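You operate a simulated robot arm through the tools that you are given. There is no shell and no other tool. Be economical: measure what you need, move in short steps, check, and stop when the job is done.

The job below is to be done with a simulated robot arm. You get a single attempt, and the scene is never put back.

JOB
Set the controls near the top of the front bench. At the end: the office line knob is turned to line 4; the office tower key is switched off; the office store key is switched on; the office hall key is switched on; whatever was shut is shut again. Leave all else as you found it, and nothing knocked over.

Only the result counts: the job must be done as asked and must still hold three seconds after the hand-in. Knocking over, shifting, dropping, spilling or breaking anything else fails it.

ROBOT AND FRAMES
A 7-joint arm with a two-finger parallel gripper, fixed in place. Base frame: the origin is at the foot of the arm, x ahead of it, y to its left, z up; the work surface is at about z = 760. Lengths are in mm, angles in degrees, forces in N, time in s.
Its first joint turns from -149.0 to 149.0 degrees. Payload 3.43 kg.
The TCP is the grasp point between the finger pads, 30 mm short of the fingertips. In the tool frame z runs along the fingers and y along their closing line. The gripper opens to 94 mm. The fingers are 28 mm wide and 10 mm thick; the gripper's body (50 by 96 mm) begins 55 mm behind the TCP.
Orientation is told as [roll, pitch, yaw] about the base's x, y, z axes, in that order, counted from this pose: with the fingers straight down and closing along the base's y, the tool's x points along the base's -x, its y along +y and its z along -z.

CONTROLS
- The arm moves only by the tool send_rows. Its arguments are lists of equal length, an entry for each row: "offset": the shift along the tool's x, y, z in mm, a list of three; "rotation": the turn, a rotation vector about the tool's x, y, z in degrees, a list of three. In form: {"offset": [[dx, dy, dz], ...], "rotation": [[rx, ry, rz], ...]}. A call has 1 to 20 rows; each row shifts and turns the commanded pose from where the row before left it, along the tool's axes as they then stand. "jaw" is the closure in counts, from 0 (fully open) to 255 (shut), set as the call begins (left out, the last holds). Rows are played at 5 a second. More than 50 mm and 8.6 degrees between two rows, or a gripper value outside its range, and nothing of the call is played. Where a pose cannot be reached the arm comes as near as it can. A force on the tool above 40 N (or 10 N above the force at the start of the call, whichever is more), or a blocked arm, ends the call early, and 0.2 s more pass. The fingers move at their own pace (about 45 mm/s each) and stop on an object; they squeeze with about 27 N. The grip force told is the motor's: it shows also when the fingers shut on nothing. Time passes only in rows, and 0.2 s behind the last, so rows that do not move let the fingers close. It gives the time, the measured TCP pose, the force on the tool (base axes), the opening and the grip force at its end, in the units of the frame above (readings bear some noise), with the torque about the TCP (base axes, N m) and any sound that the robot's microphone picked up.
- Cameras (640 x 400 px; columns grow to the right, rows downward): "scene" is fixed at [395.5, 500.4, 1447.2]; the picture's right is [0.73, 0.68, 0.00], its down [0.34, -0.37, -0.87] and it looks along [-0.59, 0.64, -0.50] (base axes); focal length 336 px, centre (320, 200). "wrist" rides on the gripper at [76, 14, -102] in the tool frame; the picture's right is [-0.18, 0.98, 0.00], its down [-0.75, -0.14, -0.64] and it looks along [-0.63, -0.12, 0.77] (tool axes); focal length 243 px, centre (320, 200). There is no depth. A picture from a camera that has moved, and an enlarged one, comes with that camera's place and axes in the base frame and with its lens. The place of the scene camera against the robot may be out by one fixed shift of up to 25 mm in any direction.
- camera(camera): a new picture of that camera. No time passes.
- close_up(camera, box): a new picture of the part [left, top, right, bottom] of that camera's present view, enlarged. No time passes.
- close_job(): hands the job in; it is judged then, once.

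Go step by step. Nothing tells you positions but the pictures and the camera data: compare them with the known pose of the tool, close in by small moves and look again before you grip or let go. The budget is 90 turns and 46 pictures, counting those below and the enlarged ones. Unless the task says otherwise, let go and move clear before handing in, and close with one line.

The tools are called by a JSON object that holds its "name" and its "arguments". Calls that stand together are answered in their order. send_rows: Moves the arm, as the interface text tells. Its arguments: {"type":"object","properties":{"offset":{"type":"array","items":{"type":"array","items":{"type":"number"}}},"rotation":{"type":"array","items":{"type":"array","items":{"type":"number"}}},"jaw":{"type":"number"}},"required":["offset","rotation"]} The other tools are called the same way: camera (camera) takes a picture; close_up (camera, box) takes an enlarged picture of a part of a camera's view; close_job () hands the job in.

At the start:

```text
time: 0.0
tcp_pos: [111.2, 980.6, 1136.8]
tool_rot: [0.0, 0.0, 0.0]
contact_force: [-0.7, -0.5, 0.3]
moment: [-0.03, 0.01, 0.0]
gripper_width: 94.0
grasp_force: 0.1
```

scene: 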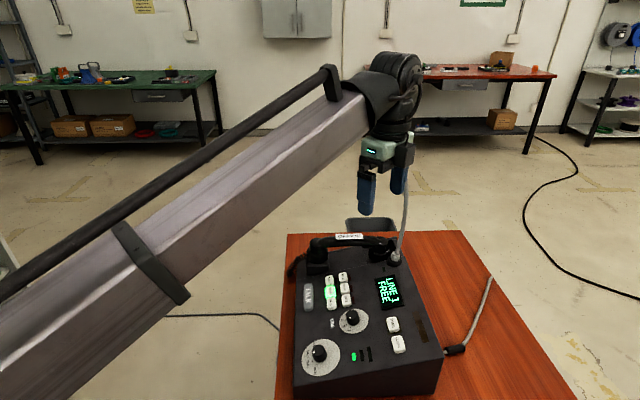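
wrist: 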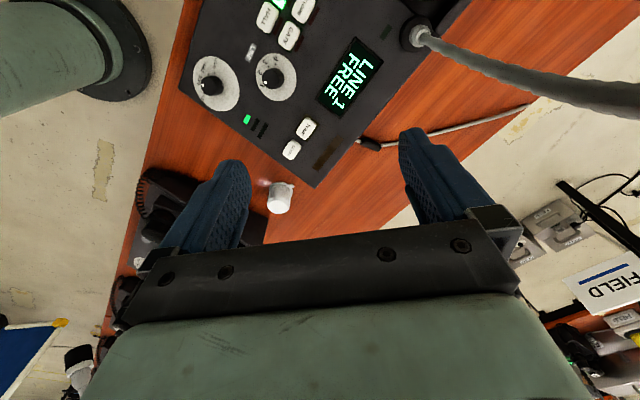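

I see a desk telephone console with two knobs, a lit display and several keys, on a red bench. I'll enlarge it to read the labels.

{"name": "close_up", "arguments": {"camera": "scene", "box": [270, 230, 470, 400]}}

{"name": "close_up", "arguments": {"camera": "wrist", "box": [130, 0, 450, 200]}}

```text
2.35 times, centred on (370, 315) of scene
camera zoom: at [395.5, 500.4, 1447.2], right [0.73, 0.68, 0.0], down [0.34, -0.37, -0.87], along [-0.59, 0.64, -0.5], focal length 790 px, centre (202, -71)
```

zoom: 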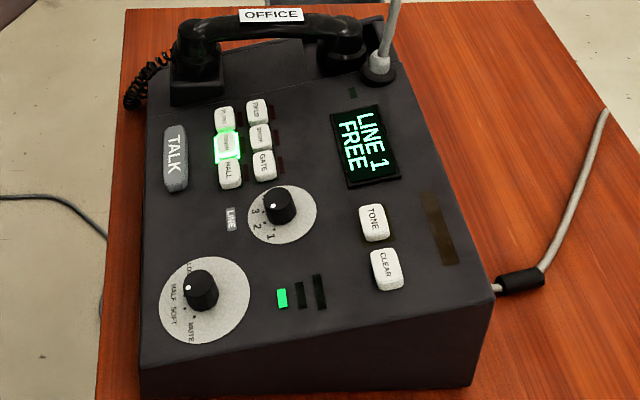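

```text
2.00 times, centred on (290, 100) of wrist
camera zoom: at [35.2, 994.9, 1239.4], right [0.18, 0.98, 0.0], down [0.75, -0.14, 0.64], along [0.63, -0.12, -0.77], focal length 485 px, centre (380, 400)
```

zoom: 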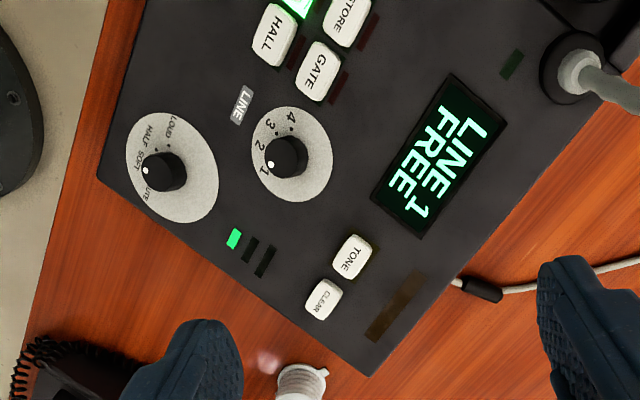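

The phone labelled OFFICE is sloped, with a mic gooseneck close to the gripper. Next I'll zoom in on the keys and the gooseneck.

{"name": "close_up", "arguments": {"camera": "scene", "box": [320, 262, 400, 312]}}

{"name": "close_up", "arguments": {"camera": "scene", "box": [320, 130, 480, 270]}}

{"name": "camera", "arguments": {"camera": "wrist"}}

```text
8.00 times, centred on (360, 287) of scene
camera zoom: at [395.5, 500.4, 1447.2], right [0.73, 0.68, 0.0], down [0.34, -0.37, -0.87], along [-0.59, 0.64, -0.5], focal length 2685 px, centre (0, -496)
```

zoom: 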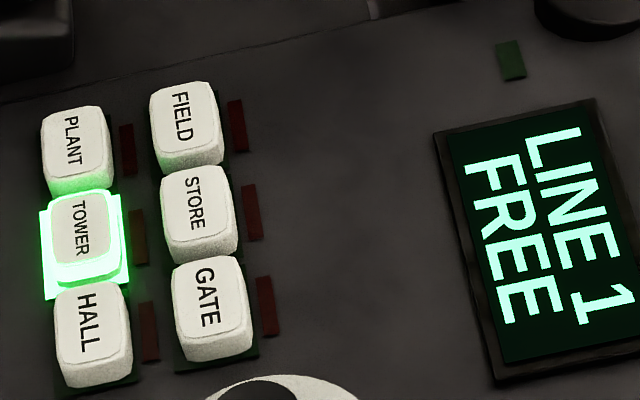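

```text
2.86 times, centred on (400, 200) of scene
camera zoom: at [395.5, 500.4, 1447.2], right [0.73, 0.68, 0.0], down [0.34, -0.37, -0.87], along [-0.59, 0.64, -0.5], focal length 959 px, centre (91, 200)
```

zoom: 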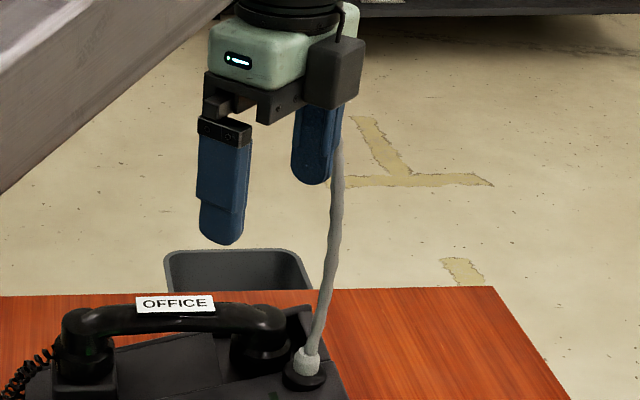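

```text
39 pictures are left
camera wrist: at [35.2, 994.9, 1239.4], right [0.18, 0.98, 0.0], down [0.75, -0.14, 0.64], along [0.63, -0.12, -0.77], focal length 243 px, centre (320, 200)
```

wrist: 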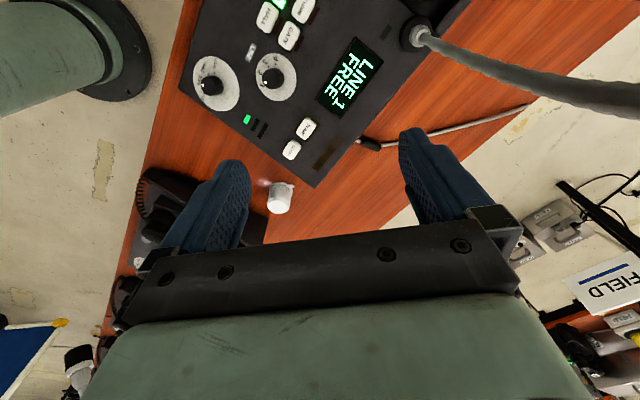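

The keys latch: TOWER is lit and down, while STORE and HALL are up. I'll lower the wrist camera over the console, away from the gooseneck, to measure.

{"name": "send_rows", "arguments": {"offset": [[0, -30, 0], [2, -25, 40], [2, -26, 45], [2, 0, 42], [0, 0, 0]], "rotation": [[0, 0, 0], [0, 0, 0], [0, 0, 0], [0, 0, 0], [0, 0, 0]], "jaw": 0}}

{"name": "camera", "arguments": {"camera": "wrist"}}

{"name": "camera", "arguments": {"camera": "scene"}}

```text
refused: row 3 steps farther than a row can; nothing moved
```

```text
38 pictures are left
camera wrist: at [35.2, 994.9, 1239.4], right [0.18, 0.98, 0.0], down [0.75, -0.14, 0.64], along [0.63, -0.12, -0.77], focal length 243 px, centre (320, 200)
```

wrist: 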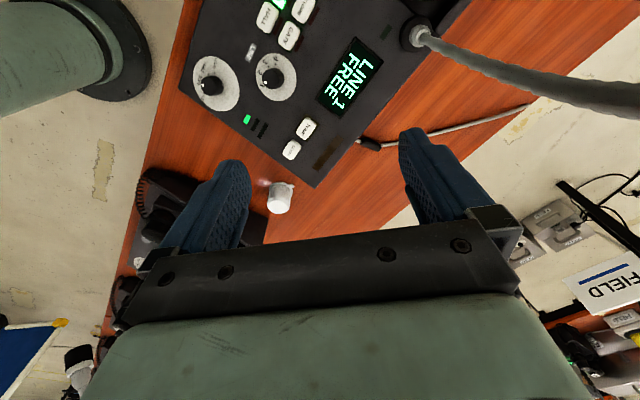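

```text
37 pictures are left
```

scene: 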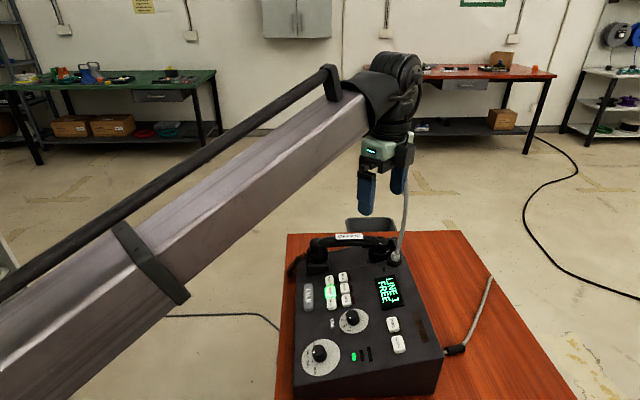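

The step was too long, so nothing moved. I'll repeat the move in shorter rows.

{"name": "send_rows", "arguments": {"offset": [[0, -30, 0], [2, -25, 30], [2, -26, 35], [2, 0, 42], [0, 0, 20], [0, 0, 0]], "rotation": [[0, 0, 0], [0, 0, 0], [0, 0, 0], [0, 0, 0], [0, 0, 0], [0, 0, 0]], "jaw": 0}}

```text
time: 1.4
tcp_pos: [105.2, 900.4, 1009.3]
tool_rot: [0.1, 0.1, 0.0]
contact_force: [0.5, -0.4, -0.2]
moment: [-0.01, 0.0, -0.01]
gripper_width: 93.8
grasp_force: 0.0
```

{"name": "camera", "arguments": {"camera": "wrist"}}

{"name": "camera", "arguments": {"camera": "scene"}}

```text
36 pictures are left
camera wrist: at [28.4, 914.2, 1111.7], right [0.18, 0.98, 0.0], down [0.75, -0.14, 0.64], along [0.63, -0.12, -0.77], focal length 243 px, centre (320, 200)
```

wrist: 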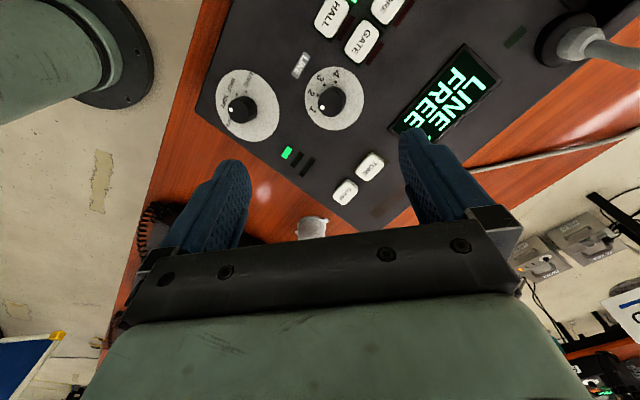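

```text
35 pictures are left
```

scene: 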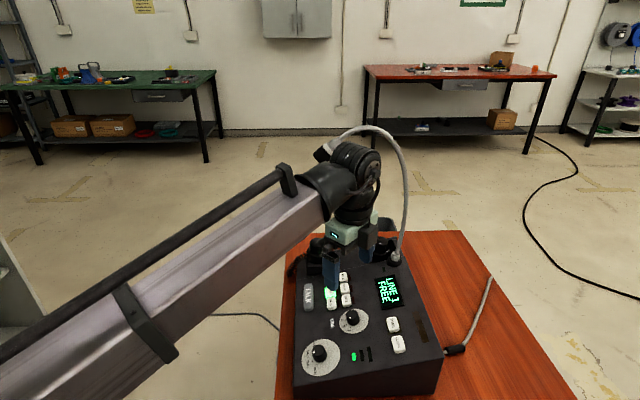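

The mic gooseneck arches over the console toward the operator side, at about z 1190–1240. I'll tilt the tool so the wrist stays on the +x side, away from the mic, and the camera looks straight down on the keys.

{"name": "send_rows", "arguments": {"offset": [[0, 0, 0], [0, 0, 0], [0, 0, 0], [27.4, 0, 12.2], [27.4, 0, 12.2], [0, 0, 0]], "rotation": [[0, 8, 0], [0, 8, 0], [0, 8, 0], [0, 0, 0], [0, 0, 0], [0, 0, 0]]}}

{"name": "camera", "arguments": {"camera": "wrist"}}

```text
time: 2.8
tcp_pos: [48.5, 900.2, 1009.6]
tool_rot: [0.1, 24.0, 0.0]
contact_force: [-0.2, 0.0, -0.4]
moment: [0.0, -0.01, 0.0]
gripper_width: 94.2
grasp_force: 0.0
```

```text
34 pictures are left
camera wrist: at [18.9, 914.1, 1133.8], right [0.17, 0.98, -0.08], down [0.95, -0.14, 0.28], along [0.26, -0.12, -0.96], focal length 243 px, centre (320, 200)
```

wrist: 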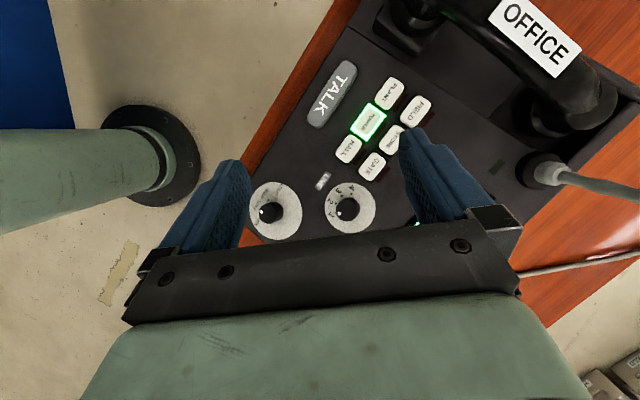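

Good view of the keys and knobs. I'll enlarge it for precise pixel positions.

{"name": "close_up", "arguments": {"camera": "wrist", "box": [240, 50, 448, 180]}}

{"name": "close_up", "arguments": {"camera": "wrist", "box": [240, 160, 400, 260]}}

```text
3.08 times, centred on (344, 115) of wrist
camera zoom: at [18.9, 914.1, 1133.8], right [0.17, 0.98, -0.08], down [0.95, -0.14, 0.28], along [0.26, -0.12, -0.96], focal length 746 px, centre (246, 462)
```

zoom: 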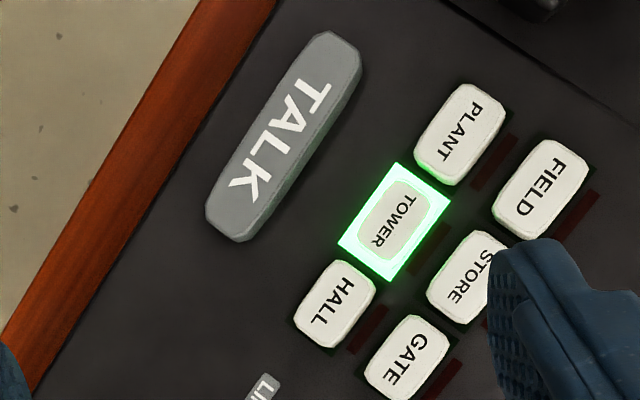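

```text
4.00 times, centred on (320, 210) of wrist
camera zoom: at [18.9, 914.1, 1133.8], right [0.17, 0.98, -0.08], down [0.95, -0.14, 0.28], along [0.26, -0.12, -0.96], focal length 970 px, centre (320, 160)
```

zoom: 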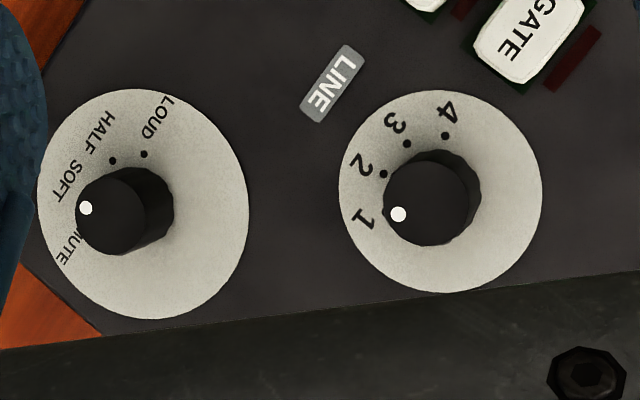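

The slope is about 15° and rises toward (+x,+y). I put TOWER at about (16,950,840), STORE at (39,968,853), HALL at (42,923,840) and the line knob top at (111,910,857). I'll close the fingers, go lower, align the tool to the panel normal and hover near TOWER.

{"name": "send_rows", "arguments": {"offset": [[-1.5, 15, 37.7], [-1.5, 15, 37.7], [0, 0, 0], [0, 0, 0], [0, 0, 0], [0, 0, 0], [0, 0, 0], [0, 0, 0], [0, 0, 0], [0, 0, 0]], "rotation": [[0, 0, 0], [0, 0, 0], [0, -8, 0], [0, -8, 0], [0, -8, 0], [0, -8, 0], [0, -3, 0], [-5.3, 0, 0], [-5.4, 0, 0], [0, 0, 0]], "jaw": 255}}

{"name": "camera", "arguments": {"camera": "wrist"}}

{"name": "camera", "arguments": {"camera": "scene"}}

```text
time: 5.0
tcp_pos: [18.8, 931.3, 939.7]
tool_rot: [10.8, -11.0, 0.0]
contact_force: [-0.1, -0.4, 0.3]
moment: [0.03, -0.02, 0.03]
gripper_width: 0.1
grasp_force: 27.1
```

```text
31 pictures are left
camera wrist: at [-76.4, 925.2, 1026.5], right [0.15, 0.97, 0.22], down [0.62, -0.26, 0.74], along [0.77, 0.03, -0.64], focal length 243 px, centre (320, 200)
```

wrist: 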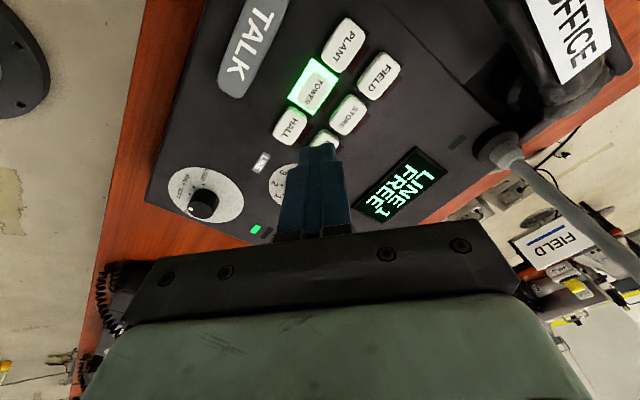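

```text
30 pictures are left
```

scene: 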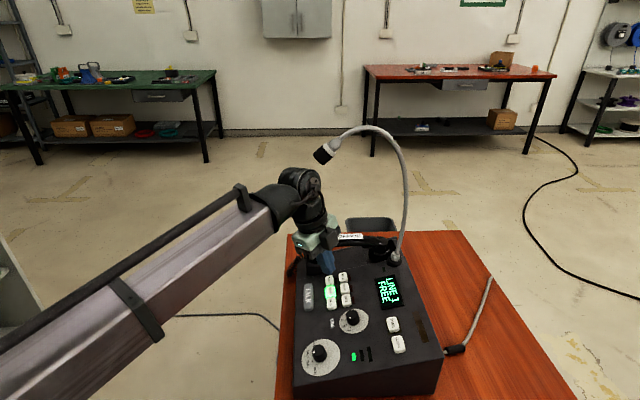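

The estimates agree across views. Next, hover 20 mm above TOWER along the panel normal.

{"name": "send_rows", "arguments": {"offset": [[11, 0, 16], [11, 0, 16], [0, 0, 17.3], [0, 0, 0]], "rotation": [[0, 0, 0], [0, 0, 0], [0, 0, 0], [0, 0, 0]]}}

{"name": "camera", "arguments": {"camera": "wrist"}}

{"name": "close_up", "arguments": {"camera": "scene", "box": [290, 210, 418, 290]}}

```text
time: 6.0
tcp_pos: [8.6, 937.4, 887.9]
tool_rot: [10.7, -11.0, -0.1]
contact_force: [0.0, 0.1, -0.3]
moment: [-0.05, 0.0, -0.01]
gripper_width: 0.0
grasp_force: 26.8
```

```text
29 pictures are left
camera wrist: at [-87.5, 931.8, 974.7], right [0.15, 0.97, 0.21], down [0.62, -0.26, 0.74], along [0.77, 0.03, -0.64], focal length 243 px, centre (320, 200)
```

wrist: 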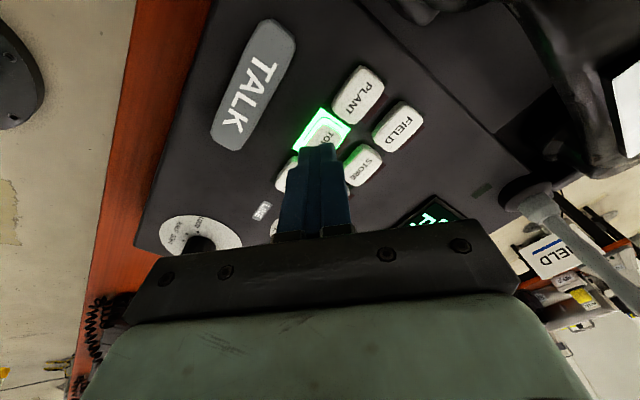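

```text
5.00 times, centred on (354, 250) of scene
camera zoom: at [395.5, 500.4, 1447.2], right [0.73, 0.68, 0.0], down [0.34, -0.37, -0.87], along [-0.59, 0.64, -0.5], focal length 1678 px, centre (150, -50)
```

zoom: 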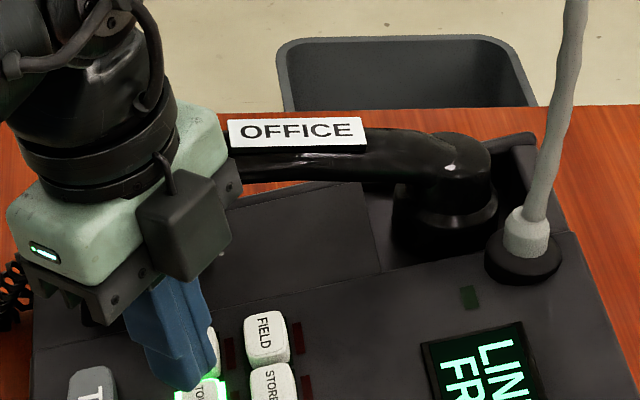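

The fingertip is about 3 mm short in y. I'll correct that and come down until just above contact.

{"name": "send_rows", "arguments": {"offset": [[2, 3, 0], [0, 0, 8], [0, 0, 6], [0, 0, 0]], "rotation": [[0, 0, 0], [0, 0, 0], [0, 0, 0], [0, 0, 0]]}}

{"name": "close_up", "arguments": {"camera": "scene", "box": [300, 260, 380, 310]}}

{"name": "close_up", "arguments": {"camera": "wrist", "box": [260, 80, 420, 180]}}

```text
time: 7.0
tcp_pos: [8.3, 945.5, 875.1]
tool_rot: [10.7, -11.1, 0.0]
contact_force: [0.2, -0.9, 0.4]
moment: [-0.01, 0.01, 0.01]
gripper_width: 0.1
grasp_force: 27.2
```

```text
8.00 times, centred on (340, 285) of scene
camera zoom: at [395.5, 500.4, 1447.2], right [0.73, 0.68, 0.0], down [0.34, -0.37, -0.87], along [-0.59, 0.64, -0.5], focal length 2685 px, centre (160, -480)
```

zoom: 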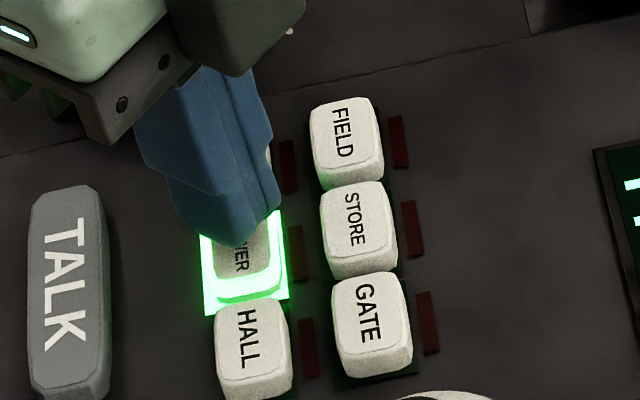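

```text
4.00 times, centred on (340, 130) of wrist
camera zoom: at [-87.8, 938.8, 961.2], right [0.15, 0.97, 0.21], down [0.62, -0.26, 0.74], along [0.77, 0.03, -0.64], focal length 970 px, centre (240, 480)
```

zoom: 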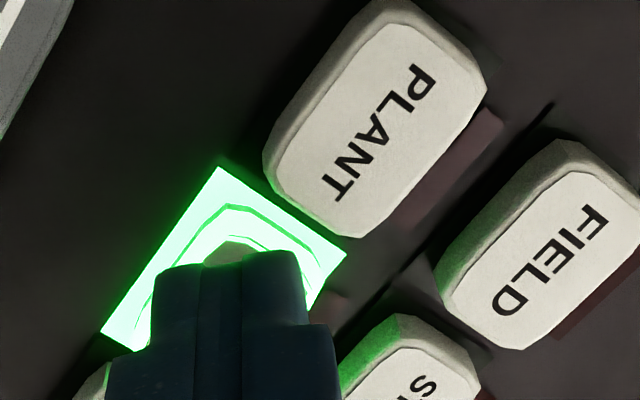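

The tip is about 6 mm above TOWER. I'll nudge it slightly and press in 1 mm steps.

{"name": "send_rows", "arguments": {"offset": [[-1.5, -2, 0], [0, 0, 2], [0, 0, 2], [0, 0, 1], [0, 0, 1], [0, 0, 1], [0, 0, 0]], "rotation": [[0, 0, 0], [0, 0, 0], [0, 0, 0], [0, 0, 0], [0, 0, 0], [0, 0, 0], [0, 0, 0]]}}

```text
time: 8.6
tcp_pos: [9.8, 945.0, 867.9]
tool_rot: [10.7, -11.0, 0.0]
contact_force: [-0.4, -0.6, 1.3]
moment: [0.0, 0.08, 0.0]
gripper_width: 0.0
grasp_force: 26.9
```

{"name": "send_rows", "arguments": {"offset": [[0, 0, 1], [0, 0, 1], [0, 0, 0]], "rotation": [[0, 0, 0], [0, 0, 0], [0, 0, 0]]}}

```text
time: 9.4
tcp_pos: [10.3, 944.5, 866.2]
tool_rot: [10.7, -11.0, 0.0]
contact_force: [1.1, -0.6, 1.5]
moment: [0.01, -0.02, 0.02]
gripper_width: 0.0
grasp_force: 27.3
heard: click
```

A click sounded. I'll back off and look.

{"name": "send_rows", "arguments": {"offset": [[0, 0, -12], [0, 0, -13], [0, 0, 0]], "rotation": [[0, 0, 0], [0, 0, 0], [0, 0, 0]]}}

{"name": "close_up", "arguments": {"camera": "scene", "box": [300, 250, 428, 330]}}

```text
time: 10.2
tcp_pos: [5.3, 940.8, 892.9]
tool_rot: [10.7, -11.0, -0.1]
contact_force: [0.1, -0.3, -0.4]
moment: [-0.04, 0.02, 0.04]
gripper_width: 0.0
grasp_force: 27.5
```

```text
5.00 times, centred on (364, 290) of scene
camera zoom: at [395.5, 500.4, 1447.2], right [0.73, 0.68, 0.0], down [0.34, -0.37, -0.87], along [-0.59, 0.64, -0.5], focal length 1678 px, centre (100, -250)
```

zoom: 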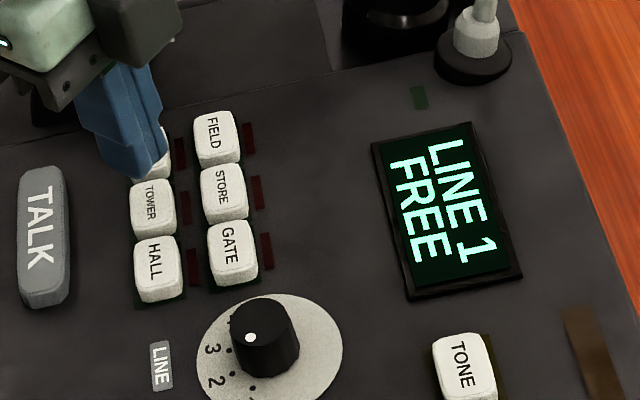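

TOWER is off and has risen. Next is HALL, offset about (26, −26.5) along the panel.

{"name": "send_rows", "arguments": {"offset": [[-13, -13.5, 0], [-12.5, -13.5, 0], [0, 0, 8], [0, 0, 6], [0, 0, 0]], "rotation": [[0, 0, 0], [0, 0, 0], [0, 0, 0], [0, 0, 0], [0, 0, 0]]}}

{"name": "close_up", "arguments": {"camera": "scene", "box": [300, 250, 428, 330]}}

{"name": "close_up", "arguments": {"camera": "wrist", "box": [260, 80, 420, 180]}}

```text
time: 11.4
tcp_pos: [34.7, 916.2, 876.9]
tool_rot: [10.7, -11.0, 0.0]
contact_force: [-0.2, 0.2, 0.1]
moment: [0.0, -0.01, -0.03]
gripper_width: 0.0
grasp_force: 26.7
```

```text
5.00 times, centred on (364, 290) of scene
camera zoom: at [395.5, 500.4, 1447.2], right [0.73, 0.68, 0.0], down [0.34, -0.37, -0.87], along [-0.59, 0.64, -0.5], focal length 1678 px, centre (100, -250)
```

zoom: 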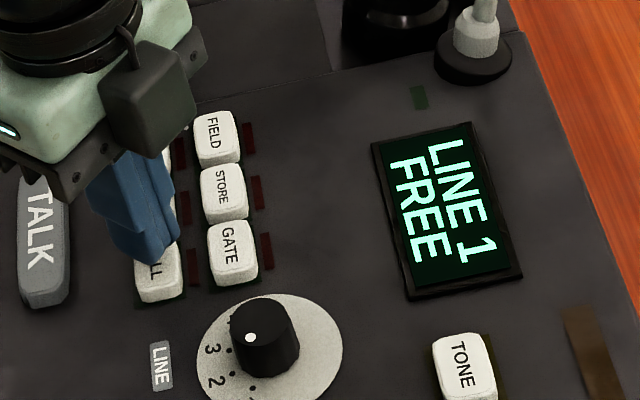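

```text
4.00 times, centred on (340, 130) of wrist
camera zoom: at [-60.9, 910.6, 963.2], right [0.15, 0.97, 0.21], down [0.62, -0.26, 0.74], along [0.77, 0.03, -0.64], focal length 970 px, centre (240, 480)
```

zoom: 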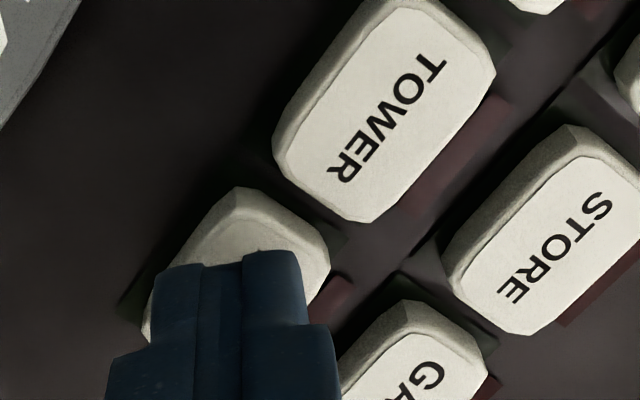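

The tip sits centred over HALL. Pressing it now.

{"name": "send_rows", "arguments": {"offset": [[0, 0, 2], [0, 0, 2], [0, 0, 1], [0, 0, 1], [0, 0, 1], [0, 0, 0]], "rotation": [[0, 0, 0], [0, 0, 0], [0, 0, 0], [0, 0, 0], [0, 0, 0], [0, 0, 0]]}}

```text
time: 12.8
tcp_pos: [35.5, 917.5, 870.2]
tool_rot: [10.7, -11.0, -0.1]
contact_force: [-0.3, -0.1, 0.1]
moment: [0.0, 0.0, -0.03]
gripper_width: 0.1
grasp_force: 26.5
```

{"name": "send_rows", "arguments": {"offset": [[0, 0, 1], [0, 0, 1], [0, 0, 1], [0, 0, 0]], "rotation": [[0, 0, 0], [0, 0, 0], [0, 0, 0], [0, 0, 0]]}}

```text
time: 13.8
tcp_pos: [34.4, 917.7, 868.2]
tool_rot: [10.7, -11.0, 0.0]
contact_force: [0.7, 0.0, 0.0]
moment: [-0.02, 0.0, 0.01]
gripper_width: 0.0
grasp_force: 26.4
```

{"name": "send_rows", "arguments": {"offset": [[0, 0, 1], [0, 0, 1], [0, 0, 0]], "rotation": [[0, 0, 0], [0, 0, 0], [0, 0, 0]]}}

```text
time: 14.6
tcp_pos: [34.8, 918.6, 865.7]
tool_rot: [10.8, -11.0, 0.0]
contact_force: [0.0, 0.4, 1.3]
moment: [0.04, 0.01, -0.04]
gripper_width: 0.0
grasp_force: 27.1
heard: click
```

HALL clicked. I'll back off and move over STORE.

{"name": "send_rows", "arguments": {"offset": [[0, 0, -12], [0, 0, -12], [0, 23.6, 0], [-0.5, 23.6, 0], [0, 0, 12], [0, 0, 0]], "rotation": [[0, 0, 0], [0, 0, 0], [0, 0, 0], [0, 0, 0], [0, 0, 0], [0, 0, 0]]}}

{"name": "close_up", "arguments": {"camera": "scene", "box": [300, 250, 428, 330]}}

{"name": "close_up", "arguments": {"camera": "wrist", "box": [260, 80, 420, 180]}}

```text
time: 16.0
tcp_pos: [30.9, 961.5, 883.7]
tool_rot: [10.7, -11.1, 0.0]
contact_force: [0.8, -0.4, 0.5]
moment: [0.01, 0.0, 0.01]
gripper_width: 0.0
grasp_force: 26.9
```

```text
5.00 times, centred on (364, 290) of scene
camera zoom: at [395.5, 500.4, 1447.2], right [0.73, 0.68, 0.0], down [0.34, -0.37, -0.87], along [-0.59, 0.64, -0.5], focal length 1678 px, centre (100, -250)
```

zoom: 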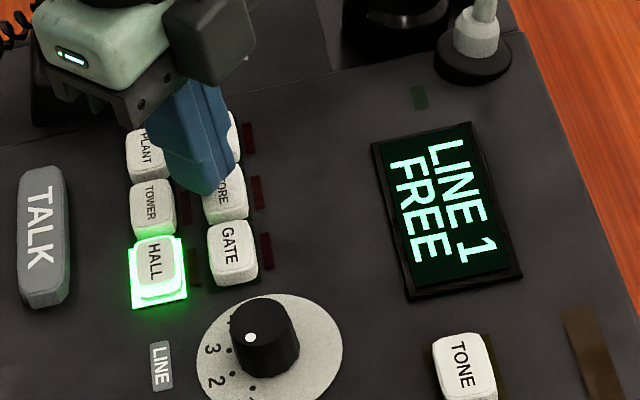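

```text
4.00 times, centred on (340, 130) of wrist
camera zoom: at [-64.7, 955.0, 970.8], right [0.15, 0.97, 0.21], down [0.62, -0.26, 0.74], along [0.77, 0.03, -0.64], focal length 970 px, centre (240, 480)
```

zoom: 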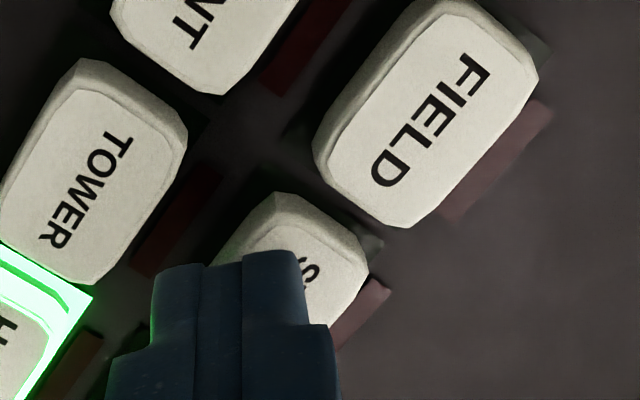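

HALL is lit and STORE sits slightly to the +y side of the tip. I'll shift 4 mm and press.

{"name": "send_rows", "arguments": {"offset": [[0, 4, 0], [0, 0, 2], [0, 0, 2], [0, 0, 2], [0, 0, 1], [0, 0, 1], [0, 0, 0]], "rotation": [[0, 0, 0], [0, 0, 0], [0, 0, 0], [0, 0, 0], [0, 0, 0], [0, 0, 0], [0, 0, 0]]}}

{"name": "close_up", "arguments": {"camera": "wrist", "box": [260, 80, 420, 180]}}

```text
time: 17.6
tcp_pos: [34.5, 967.2, 878.5]
tool_rot: [10.7, -11.1, 0.0]
contact_force: [0.2, -0.8, 0.7]
moment: [0.04, -0.01, 0.01]
gripper_width: 0.2
grasp_force: 27.1
```

```text
4.00 times, centred on (340, 130) of wrist
camera zoom: at [-61.5, 961.8, 964.6], right [0.15, 0.97, 0.21], down [0.62, -0.26, 0.74], along [0.77, 0.03, -0.64], focal length 970 px, centre (240, 480)
```

zoom: 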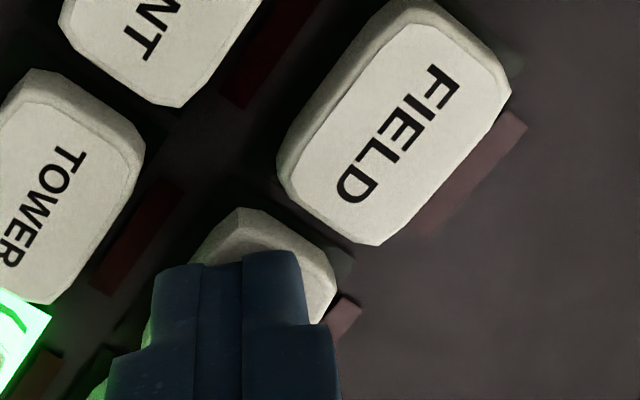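

Now it is centred on STORE. I'll keep pressing.

{"name": "send_rows", "arguments": {"offset": [[0, 0, 1], [0, 0, 1], [0, 0, 1], [0, 0, 1], [0, 0, 0]], "rotation": [[0, 0, 0], [0, 0, 0], [0, 0, 0], [0, 0, 0], [0, 0, 0]]}}

```text
time: 18.8
tcp_pos: [35.3, 968.3, 876.0]
tool_rot: [10.6, -11.0, -0.1]
contact_force: [0.2, -0.4, 1.6]
moment: [0.0, 0.02, 0.03]
gripper_width: 0.0
grasp_force: 27.1
heard: click
```

STORE clicked. I'll retract, move above the line knob and pre-rotate.

{"name": "send_rows", "arguments": {"offset": [[0, 0, -12], [0, 0, -12], [0, 0, -13], [-23.5, -21.1, 0], [-23.5, -21.1, 0], [-23.5, -21.1, 0], [0, 0, 0], [0, 0, 0], [0, 0, 0], [0, 0, 0], [0, 0, 0], [0, 0, 0], [0, 0, 0]], "rotation": [[0, 0, 0], [0, 0, 0], [0, 0, 0], [0, 0, 0], [0, 0, 0], [0, 0, 0], [0, 0, -8], [0, 0, -8], [0, 0, -8], [0, 0, -8], [0, 0, -8], [0, 0, -8], [0, 0, 0]]}}

{"name": "close_up", "arguments": {"camera": "scene", "box": [290, 240, 450, 340]}}

```text
time: 21.6
tcp_pos: [99.9, 899.7, 913.0]
tool_rot: [-1.2, -15.3, 49.4]
contact_force: [0.2, 0.2, 0.4]
moment: [0.01, 0.04, 0.01]
gripper_width: 0.2
grasp_force: 26.9
```

```text
4.00 times, centred on (370, 290) of scene
camera zoom: at [395.5, 500.4, 1447.2], right [0.73, 0.68, 0.0], down [0.34, -0.37, -0.87], along [-0.59, 0.64, -0.5], focal length 1342 px, centre (120, -160)
```

zoom: 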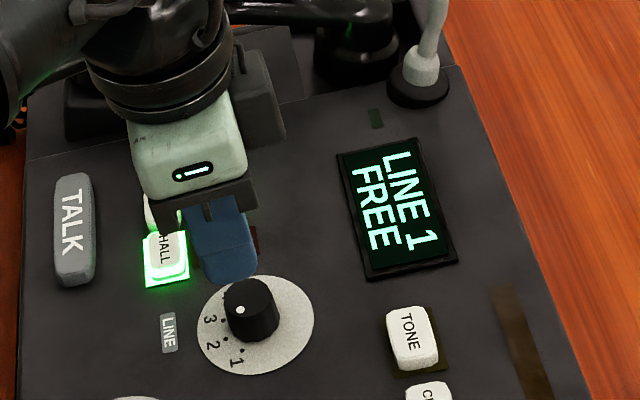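

HALL is still lit, and the tool is above the knob. I'll open the fingers to about 50 mm and look through the wrist camera.

{"name": "send_rows", "arguments": {"offset": [[0, 0, 0], [0, 0, 0], [0, 0, 0], [0, 0, 0]], "rotation": [[0, 0, 0], [0, 0, 0], [0, 0, 0], [0, 0, 0]], "jaw": 119}}

{"name": "camera", "arguments": {"camera": "wrist"}}

```text
time: 22.6
tcp_pos: [98.7, 900.1, 911.9]
tool_rot: [-1.2, -15.3, 49.2]
contact_force: [0.3, -0.2, -0.7]
moment: [0.0, -0.02, 0.02]
gripper_width: 49.9
grasp_force: 0.0
```

```text
18 pictures are left
camera wrist: at [20.2, 833.8, 990.5], right [-0.62, 0.78, 0.03], down [0.46, 0.34, 0.82], along [0.63, 0.53, -0.57], focal length 243 px, centre (320, 200)
```

wrist: 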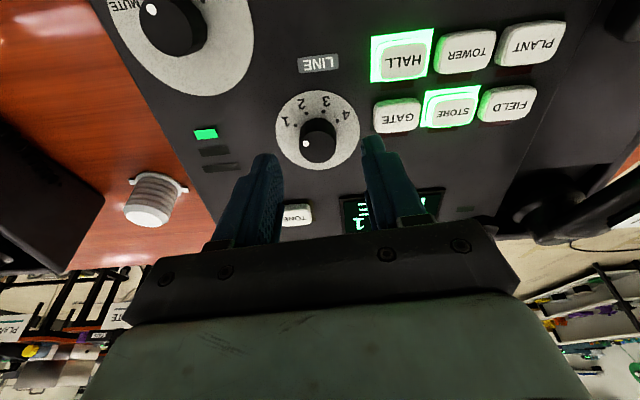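

STORE and HALL are lit, and the knob sits between the fingers. Descending around it now.

{"name": "send_rows", "arguments": {"offset": [[0, 0, 10], [0, 0, 10], [0, 0, 8], [0, 0, 5], [0, 0, 4], [0, 0, 0]], "rotation": [[0, 0, 0], [0, 0, 0], [0, 0, 0], [0, 0, 0], [0, 0, 0], [0, 0, 0]]}}

{"name": "close_up", "arguments": {"camera": "wrist", "box": [220, 80, 420, 205]}}

{"name": "close_up", "arguments": {"camera": "scene", "box": [310, 280, 390, 330]}}

```text
time: 24.0
tcp_pos: [105.2, 907.3, 876.3]
tool_rot: [-1.3, -15.3, 49.2]
contact_force: [0.2, 0.4, 0.4]
moment: [0.0, -0.01, -0.03]
gripper_width: 50.0
grasp_force: 0.1
```

```text
3.20 times, centred on (320, 142) of wrist
camera zoom: at [27.5, 841.1, 954.4], right [-0.62, 0.78, 0.03], down [0.46, 0.34, 0.82], along [0.63, 0.53, -0.57], focal length 776 px, centre (320, 384)
```

zoom: 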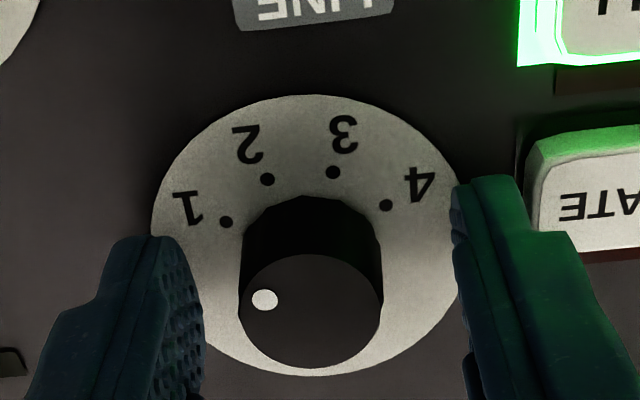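

```text
8.00 times, centred on (350, 305) of scene
camera zoom: at [395.5, 500.4, 1447.2], right [0.73, 0.68, 0.0], down [0.34, -0.37, -0.87], along [-0.59, 0.64, -0.5], focal length 2685 px, centre (80, -640)
```

zoom: 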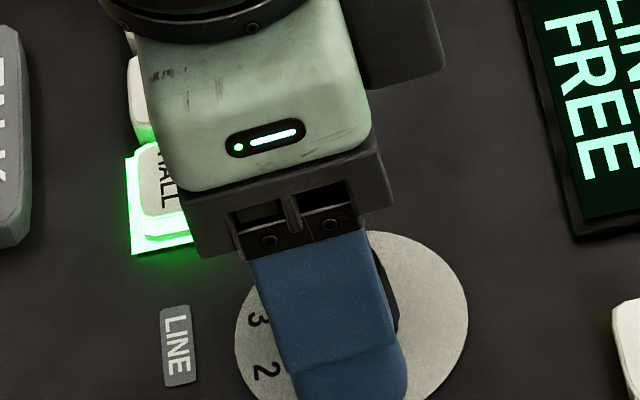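

The knob lies between the fingers, about 2 mm off centre. I'll correct that and grip.

{"name": "send_rows", "arguments": {"offset": [[-1.3, -2, 0], [0, 0, 0], [0, 0, 0], [0, 0, 0], [0, 0, 0]], "rotation": [[0, 0, 0], [0, 0, 0], [0, 0, 0], [0, 0, 0], [0, 0, 0]]}}

{"name": "send_rows", "arguments": {"offset": [[0, 0, 0], [0, 0, 0], [0, 0, 0], [0, 0, 0]], "rotation": [[0, 0, 0], [0, 0, 0], [0, 0, 0], [0, 0, 0]], "jaw": 255}}

```text
time: 25.2
tcp_pos: [108.7, 905.3, 877.0]
tool_rot: [-1.2, -15.3, 49.2]
contact_force: [-0.1, -0.4, 0.0]
moment: [0.0, 0.0, 0.02]
gripper_width: 50.1
grasp_force: 0.1
```

```text
time: 26.2
tcp_pos: [108.4, 906.3, 877.1]
tool_rot: [-1.2, -15.3, 49.1]
contact_force: [-3.7, 2.4, -1.6]
moment: [0.07, 0.11, 0.05]
gripper_width: 27.1
grasp_force: 26.7
```

Gripped at 27 mm with a small side force. I'll relieve it and turn clockwise by the first step.

{"name": "send_rows", "arguments": {"offset": [[0, 0.7, 0], [0, 0, 0], [0, 0, 0], [0, 0, 0], [0, 0, 0], [0, 0, 0], [0, 0, 0]], "rotation": [[0, 0, 0], [0, 0, 8], [0, 0, 8], [0, 0, 8], [0, 0, 8], [0, 0, 6], [0, 0, 0]]}}

{"name": "close_up", "arguments": {"camera": "scene", "box": [310, 260, 438, 340]}}

```text
time: 27.8
tcp_pos: [108.3, 907.1, 877.2]
tool_rot: [8.6, -12.7, 10.0]
contact_force: [12.2, -2.6, 0.1]
moment: [0.04, -0.84, -0.16]
gripper_width: 27.2
grasp_force: 26.8
```

```text
5.00 times, centred on (374, 300) of scene
camera zoom: at [395.5, 500.4, 1447.2], right [0.73, 0.68, 0.0], down [0.34, -0.37, -0.87], along [-0.59, 0.64, -0.5], focal length 1678 px, centre (50, -300)
```

zoom: 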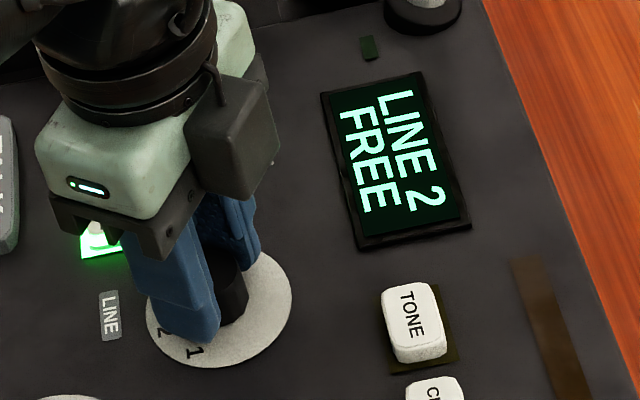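

The display reads LINE 2 and the side force is 12 N. I'll shift slightly to relieve it and turn on.

{"name": "send_rows", "arguments": {"offset": [[-1.2, 0, 0], [-0.5, 0, 0], [0, 0, 0], [0, 0, 0], [0, 0, 0], [0, 0, 0]], "rotation": [[0, 0, 0], [0, 0, 8], [0, 0, 8], [0, 0, 8], [0, 0, 8], [0, 0, 0]]}}

```text
time: 29.2
tcp_pos: [109.2, 907.0, 877.6]
tool_rot: [14.0, -6.1, -21.8]
contact_force: [-15.4, -6.3, 1.2]
moment: [0.03, 0.98, 0.18]
gripper_width: 27.1
grasp_force: 26.9
```

{"name": "send_rows", "arguments": {"offset": [[0.7, -0.6, 0], [0, 0, 0], [0, 0, 0]], "rotation": [[0, 0, 0], [0, 0, 6], [0, 0, 0]]}}

{"name": "close_up", "arguments": {"camera": "scene", "box": [310, 260, 438, 340]}}

```text
time: 30.0
tcp_pos: [109.0, 907.1, 878.7]
tool_rot: [14.7, -4.8, -27.7]
contact_force: [-7.1, 4.4, 0.1]
moment: [0.15, 0.1, 0.03]
gripper_width: 27.3
grasp_force: 27.0
```

```text
5.00 times, centred on (374, 300) of scene
camera zoom: at [395.5, 500.4, 1447.2], right [0.73, 0.68, 0.0], down [0.34, -0.37, -0.87], along [-0.59, 0.64, -0.5], focal length 1678 px, centre (50, -300)
```

zoom: 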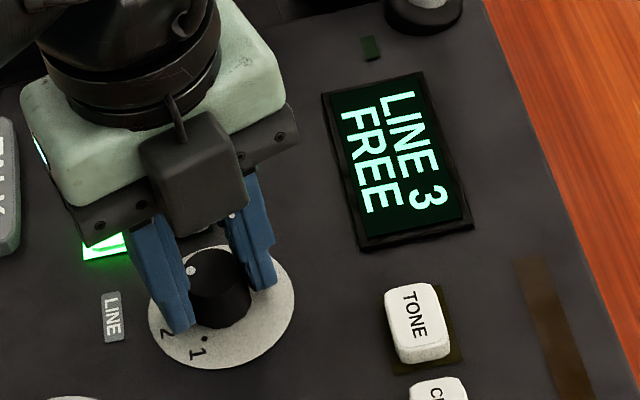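

LINE 3. One more step clockwise.

{"name": "send_rows", "arguments": {"offset": [[0.4, 0, 0], [0, 0, 0], [0, 0, 0], [0, 0, 0], [0, 0, 0], [0, 0, 0]], "rotation": [[0, 0, 0], [0, 0, 8], [0, 0, 8], [0, 0, 8], [0, 0, 8], [0, 0, 0]]}}

{"name": "close_up", "arguments": {"camera": "scene", "box": [310, 260, 438, 340]}}

```text
time: 31.4
tcp_pos: [110.6, 908.4, 877.7]
tool_rot: [15.1, 3.6, -58.6]
contact_force: [14.4, 12.9, 12.8]
moment: [0.06, -0.78, -0.14]
gripper_width: 26.9
grasp_force: 27.1
```

```text
5.00 times, centred on (374, 300) of scene
camera zoom: at [395.5, 500.4, 1447.2], right [0.73, 0.68, 0.0], down [0.34, -0.37, -0.87], along [-0.59, 0.64, -0.5], focal length 1678 px, centre (50, -300)
```

zoom: 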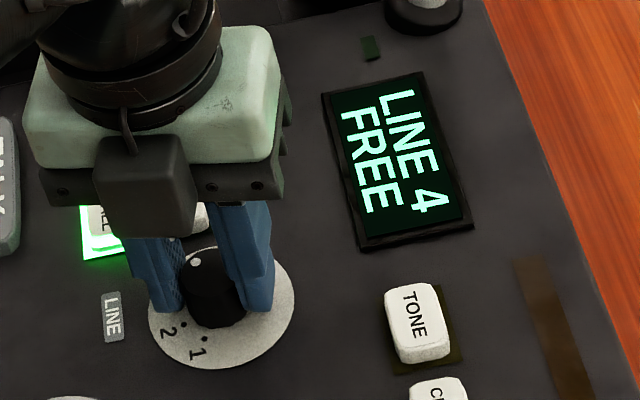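

The display reads LINE 4. I'll release the knob, rise clear and check.

{"name": "send_rows", "arguments": {"offset": [[0, 0, 0], [0, 0, 0], [0, 0, 0], [0, 0, 0]], "rotation": [[0, 0, 3], [0, 0, 0], [0, 0, 0], [0, 0, 0]], "jaw": 130}}

{"name": "send_rows", "arguments": {"offset": [[0, 0, -10], [0, 0, -15], [0, 0, -15], [0, 0, -10], [0, 0, 0]], "rotation": [[0, 0, 0], [0, 0, 0], [0, 0, 0], [0, 0, 0], [0, 0, 0]]}}

{"name": "camera", "arguments": {"camera": "wrist"}}

{"name": "close_up", "arguments": {"camera": "scene", "box": [290, 240, 450, 340]}}

```text
time: 32.4
tcp_pos: [109.5, 906.7, 876.6]
tool_rot: [14.8, 4.3, -61.4]
contact_force: [-0.1, -0.4, 0.0]
moment: [0.03, 0.02, 0.01]
gripper_width: 46.0
grasp_force: 0.1
```

```text
time: 33.6
tcp_pos: [98.6, 897.3, 924.5]
tool_rot: [14.7, 4.3, -61.4]
contact_force: [0.3, -0.5, 0.5]
moment: [-0.02, -0.01, 0.0]
gripper_width: 46.2
grasp_force: 0.1
```

```text
12 pictures are left
camera wrist: at [54.8, 950.7, 1032.3], right [0.93, 0.28, 0.23], down [0.12, -0.84, 0.53], along [0.34, -0.46, -0.82], focal length 243 px, centre (320, 200)
```

wrist: 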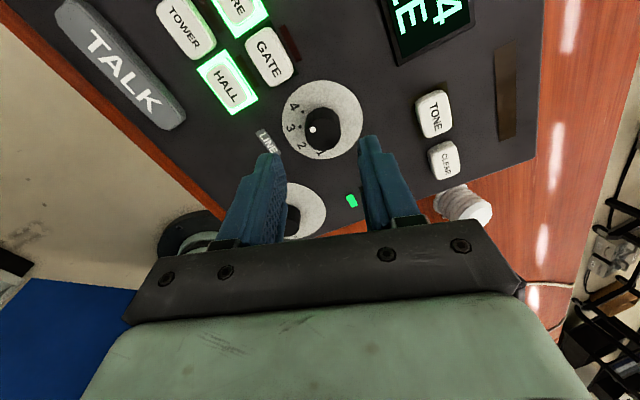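

```text
4.00 times, centred on (370, 290) of scene
camera zoom: at [395.5, 500.4, 1447.2], right [0.73, 0.68, 0.0], down [0.34, -0.37, -0.87], along [-0.59, 0.64, -0.5], focal length 1342 px, centre (120, -160)
```

zoom: 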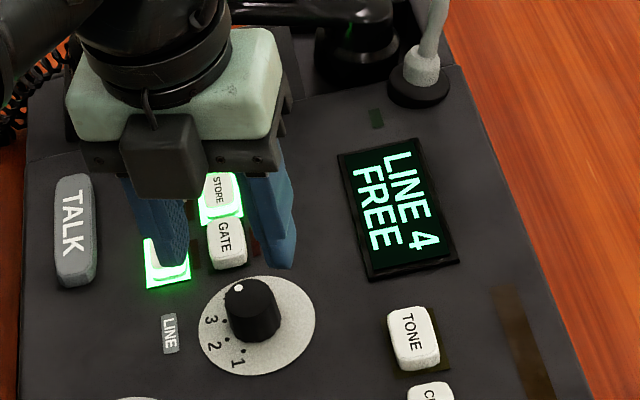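

LINE 4 holds, HALL and STORE are lit, and TOWER is off. I'll back off a little further and take a final look.

{"name": "send_rows", "arguments": {"offset": [[0, 0, -20], [0, 0, -20], [0, 0, -20], [0, 0, 0], [0, 0, 0]], "rotation": [[0, 0, 0], [0, 0, 0], [0, 0, 0], [0, 0, 0], [0, 0, 0]]}}

{"name": "camera", "arguments": {"camera": "wrist"}}

{"name": "camera", "arguments": {"camera": "scene"}}

```text
time: 34.8
tcp_pos: [87.9, 885.7, 983.9]
tool_rot: [14.7, 4.3, -61.5]
contact_force: [-0.6, -0.8, -0.3]
moment: [-0.02, 0.03, 0.06]
gripper_width: 46.1
grasp_force: 0.1
```

```text
10 pictures are left
camera wrist: at [43.9, 939.7, 1091.3], right [0.93, 0.28, 0.23], down [0.12, -0.84, 0.53], along [0.34, -0.46, -0.82], focal length 243 px, centre (320, 200)
```

wrist: 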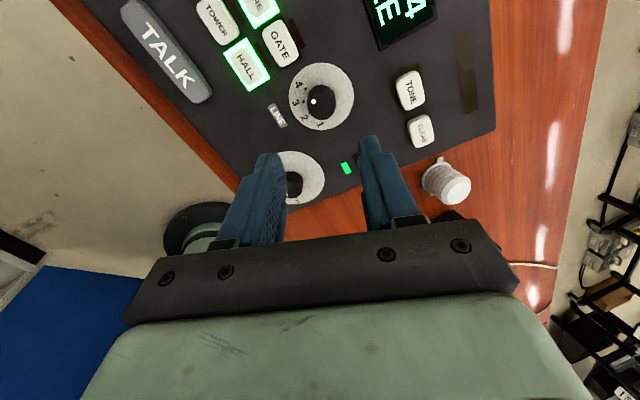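

```text
9 pictures are left
```

scene: 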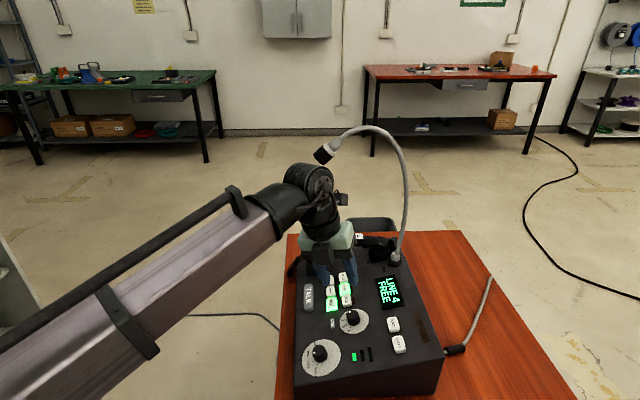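

Every control shows the state asked for, the arm is clear, and the rest of the console looks unchanged. I'm handing it in.

{"name": "close_job", "arguments": {}}

```text
The job is handed in.
```

The job is handed in: the office line knob is on line 4, the tower key is off, and the store and hall keys are on. I saw nothing on the console that needed opening, so there was nothing to shut, and the last pictures show nothing moved or knocked over.
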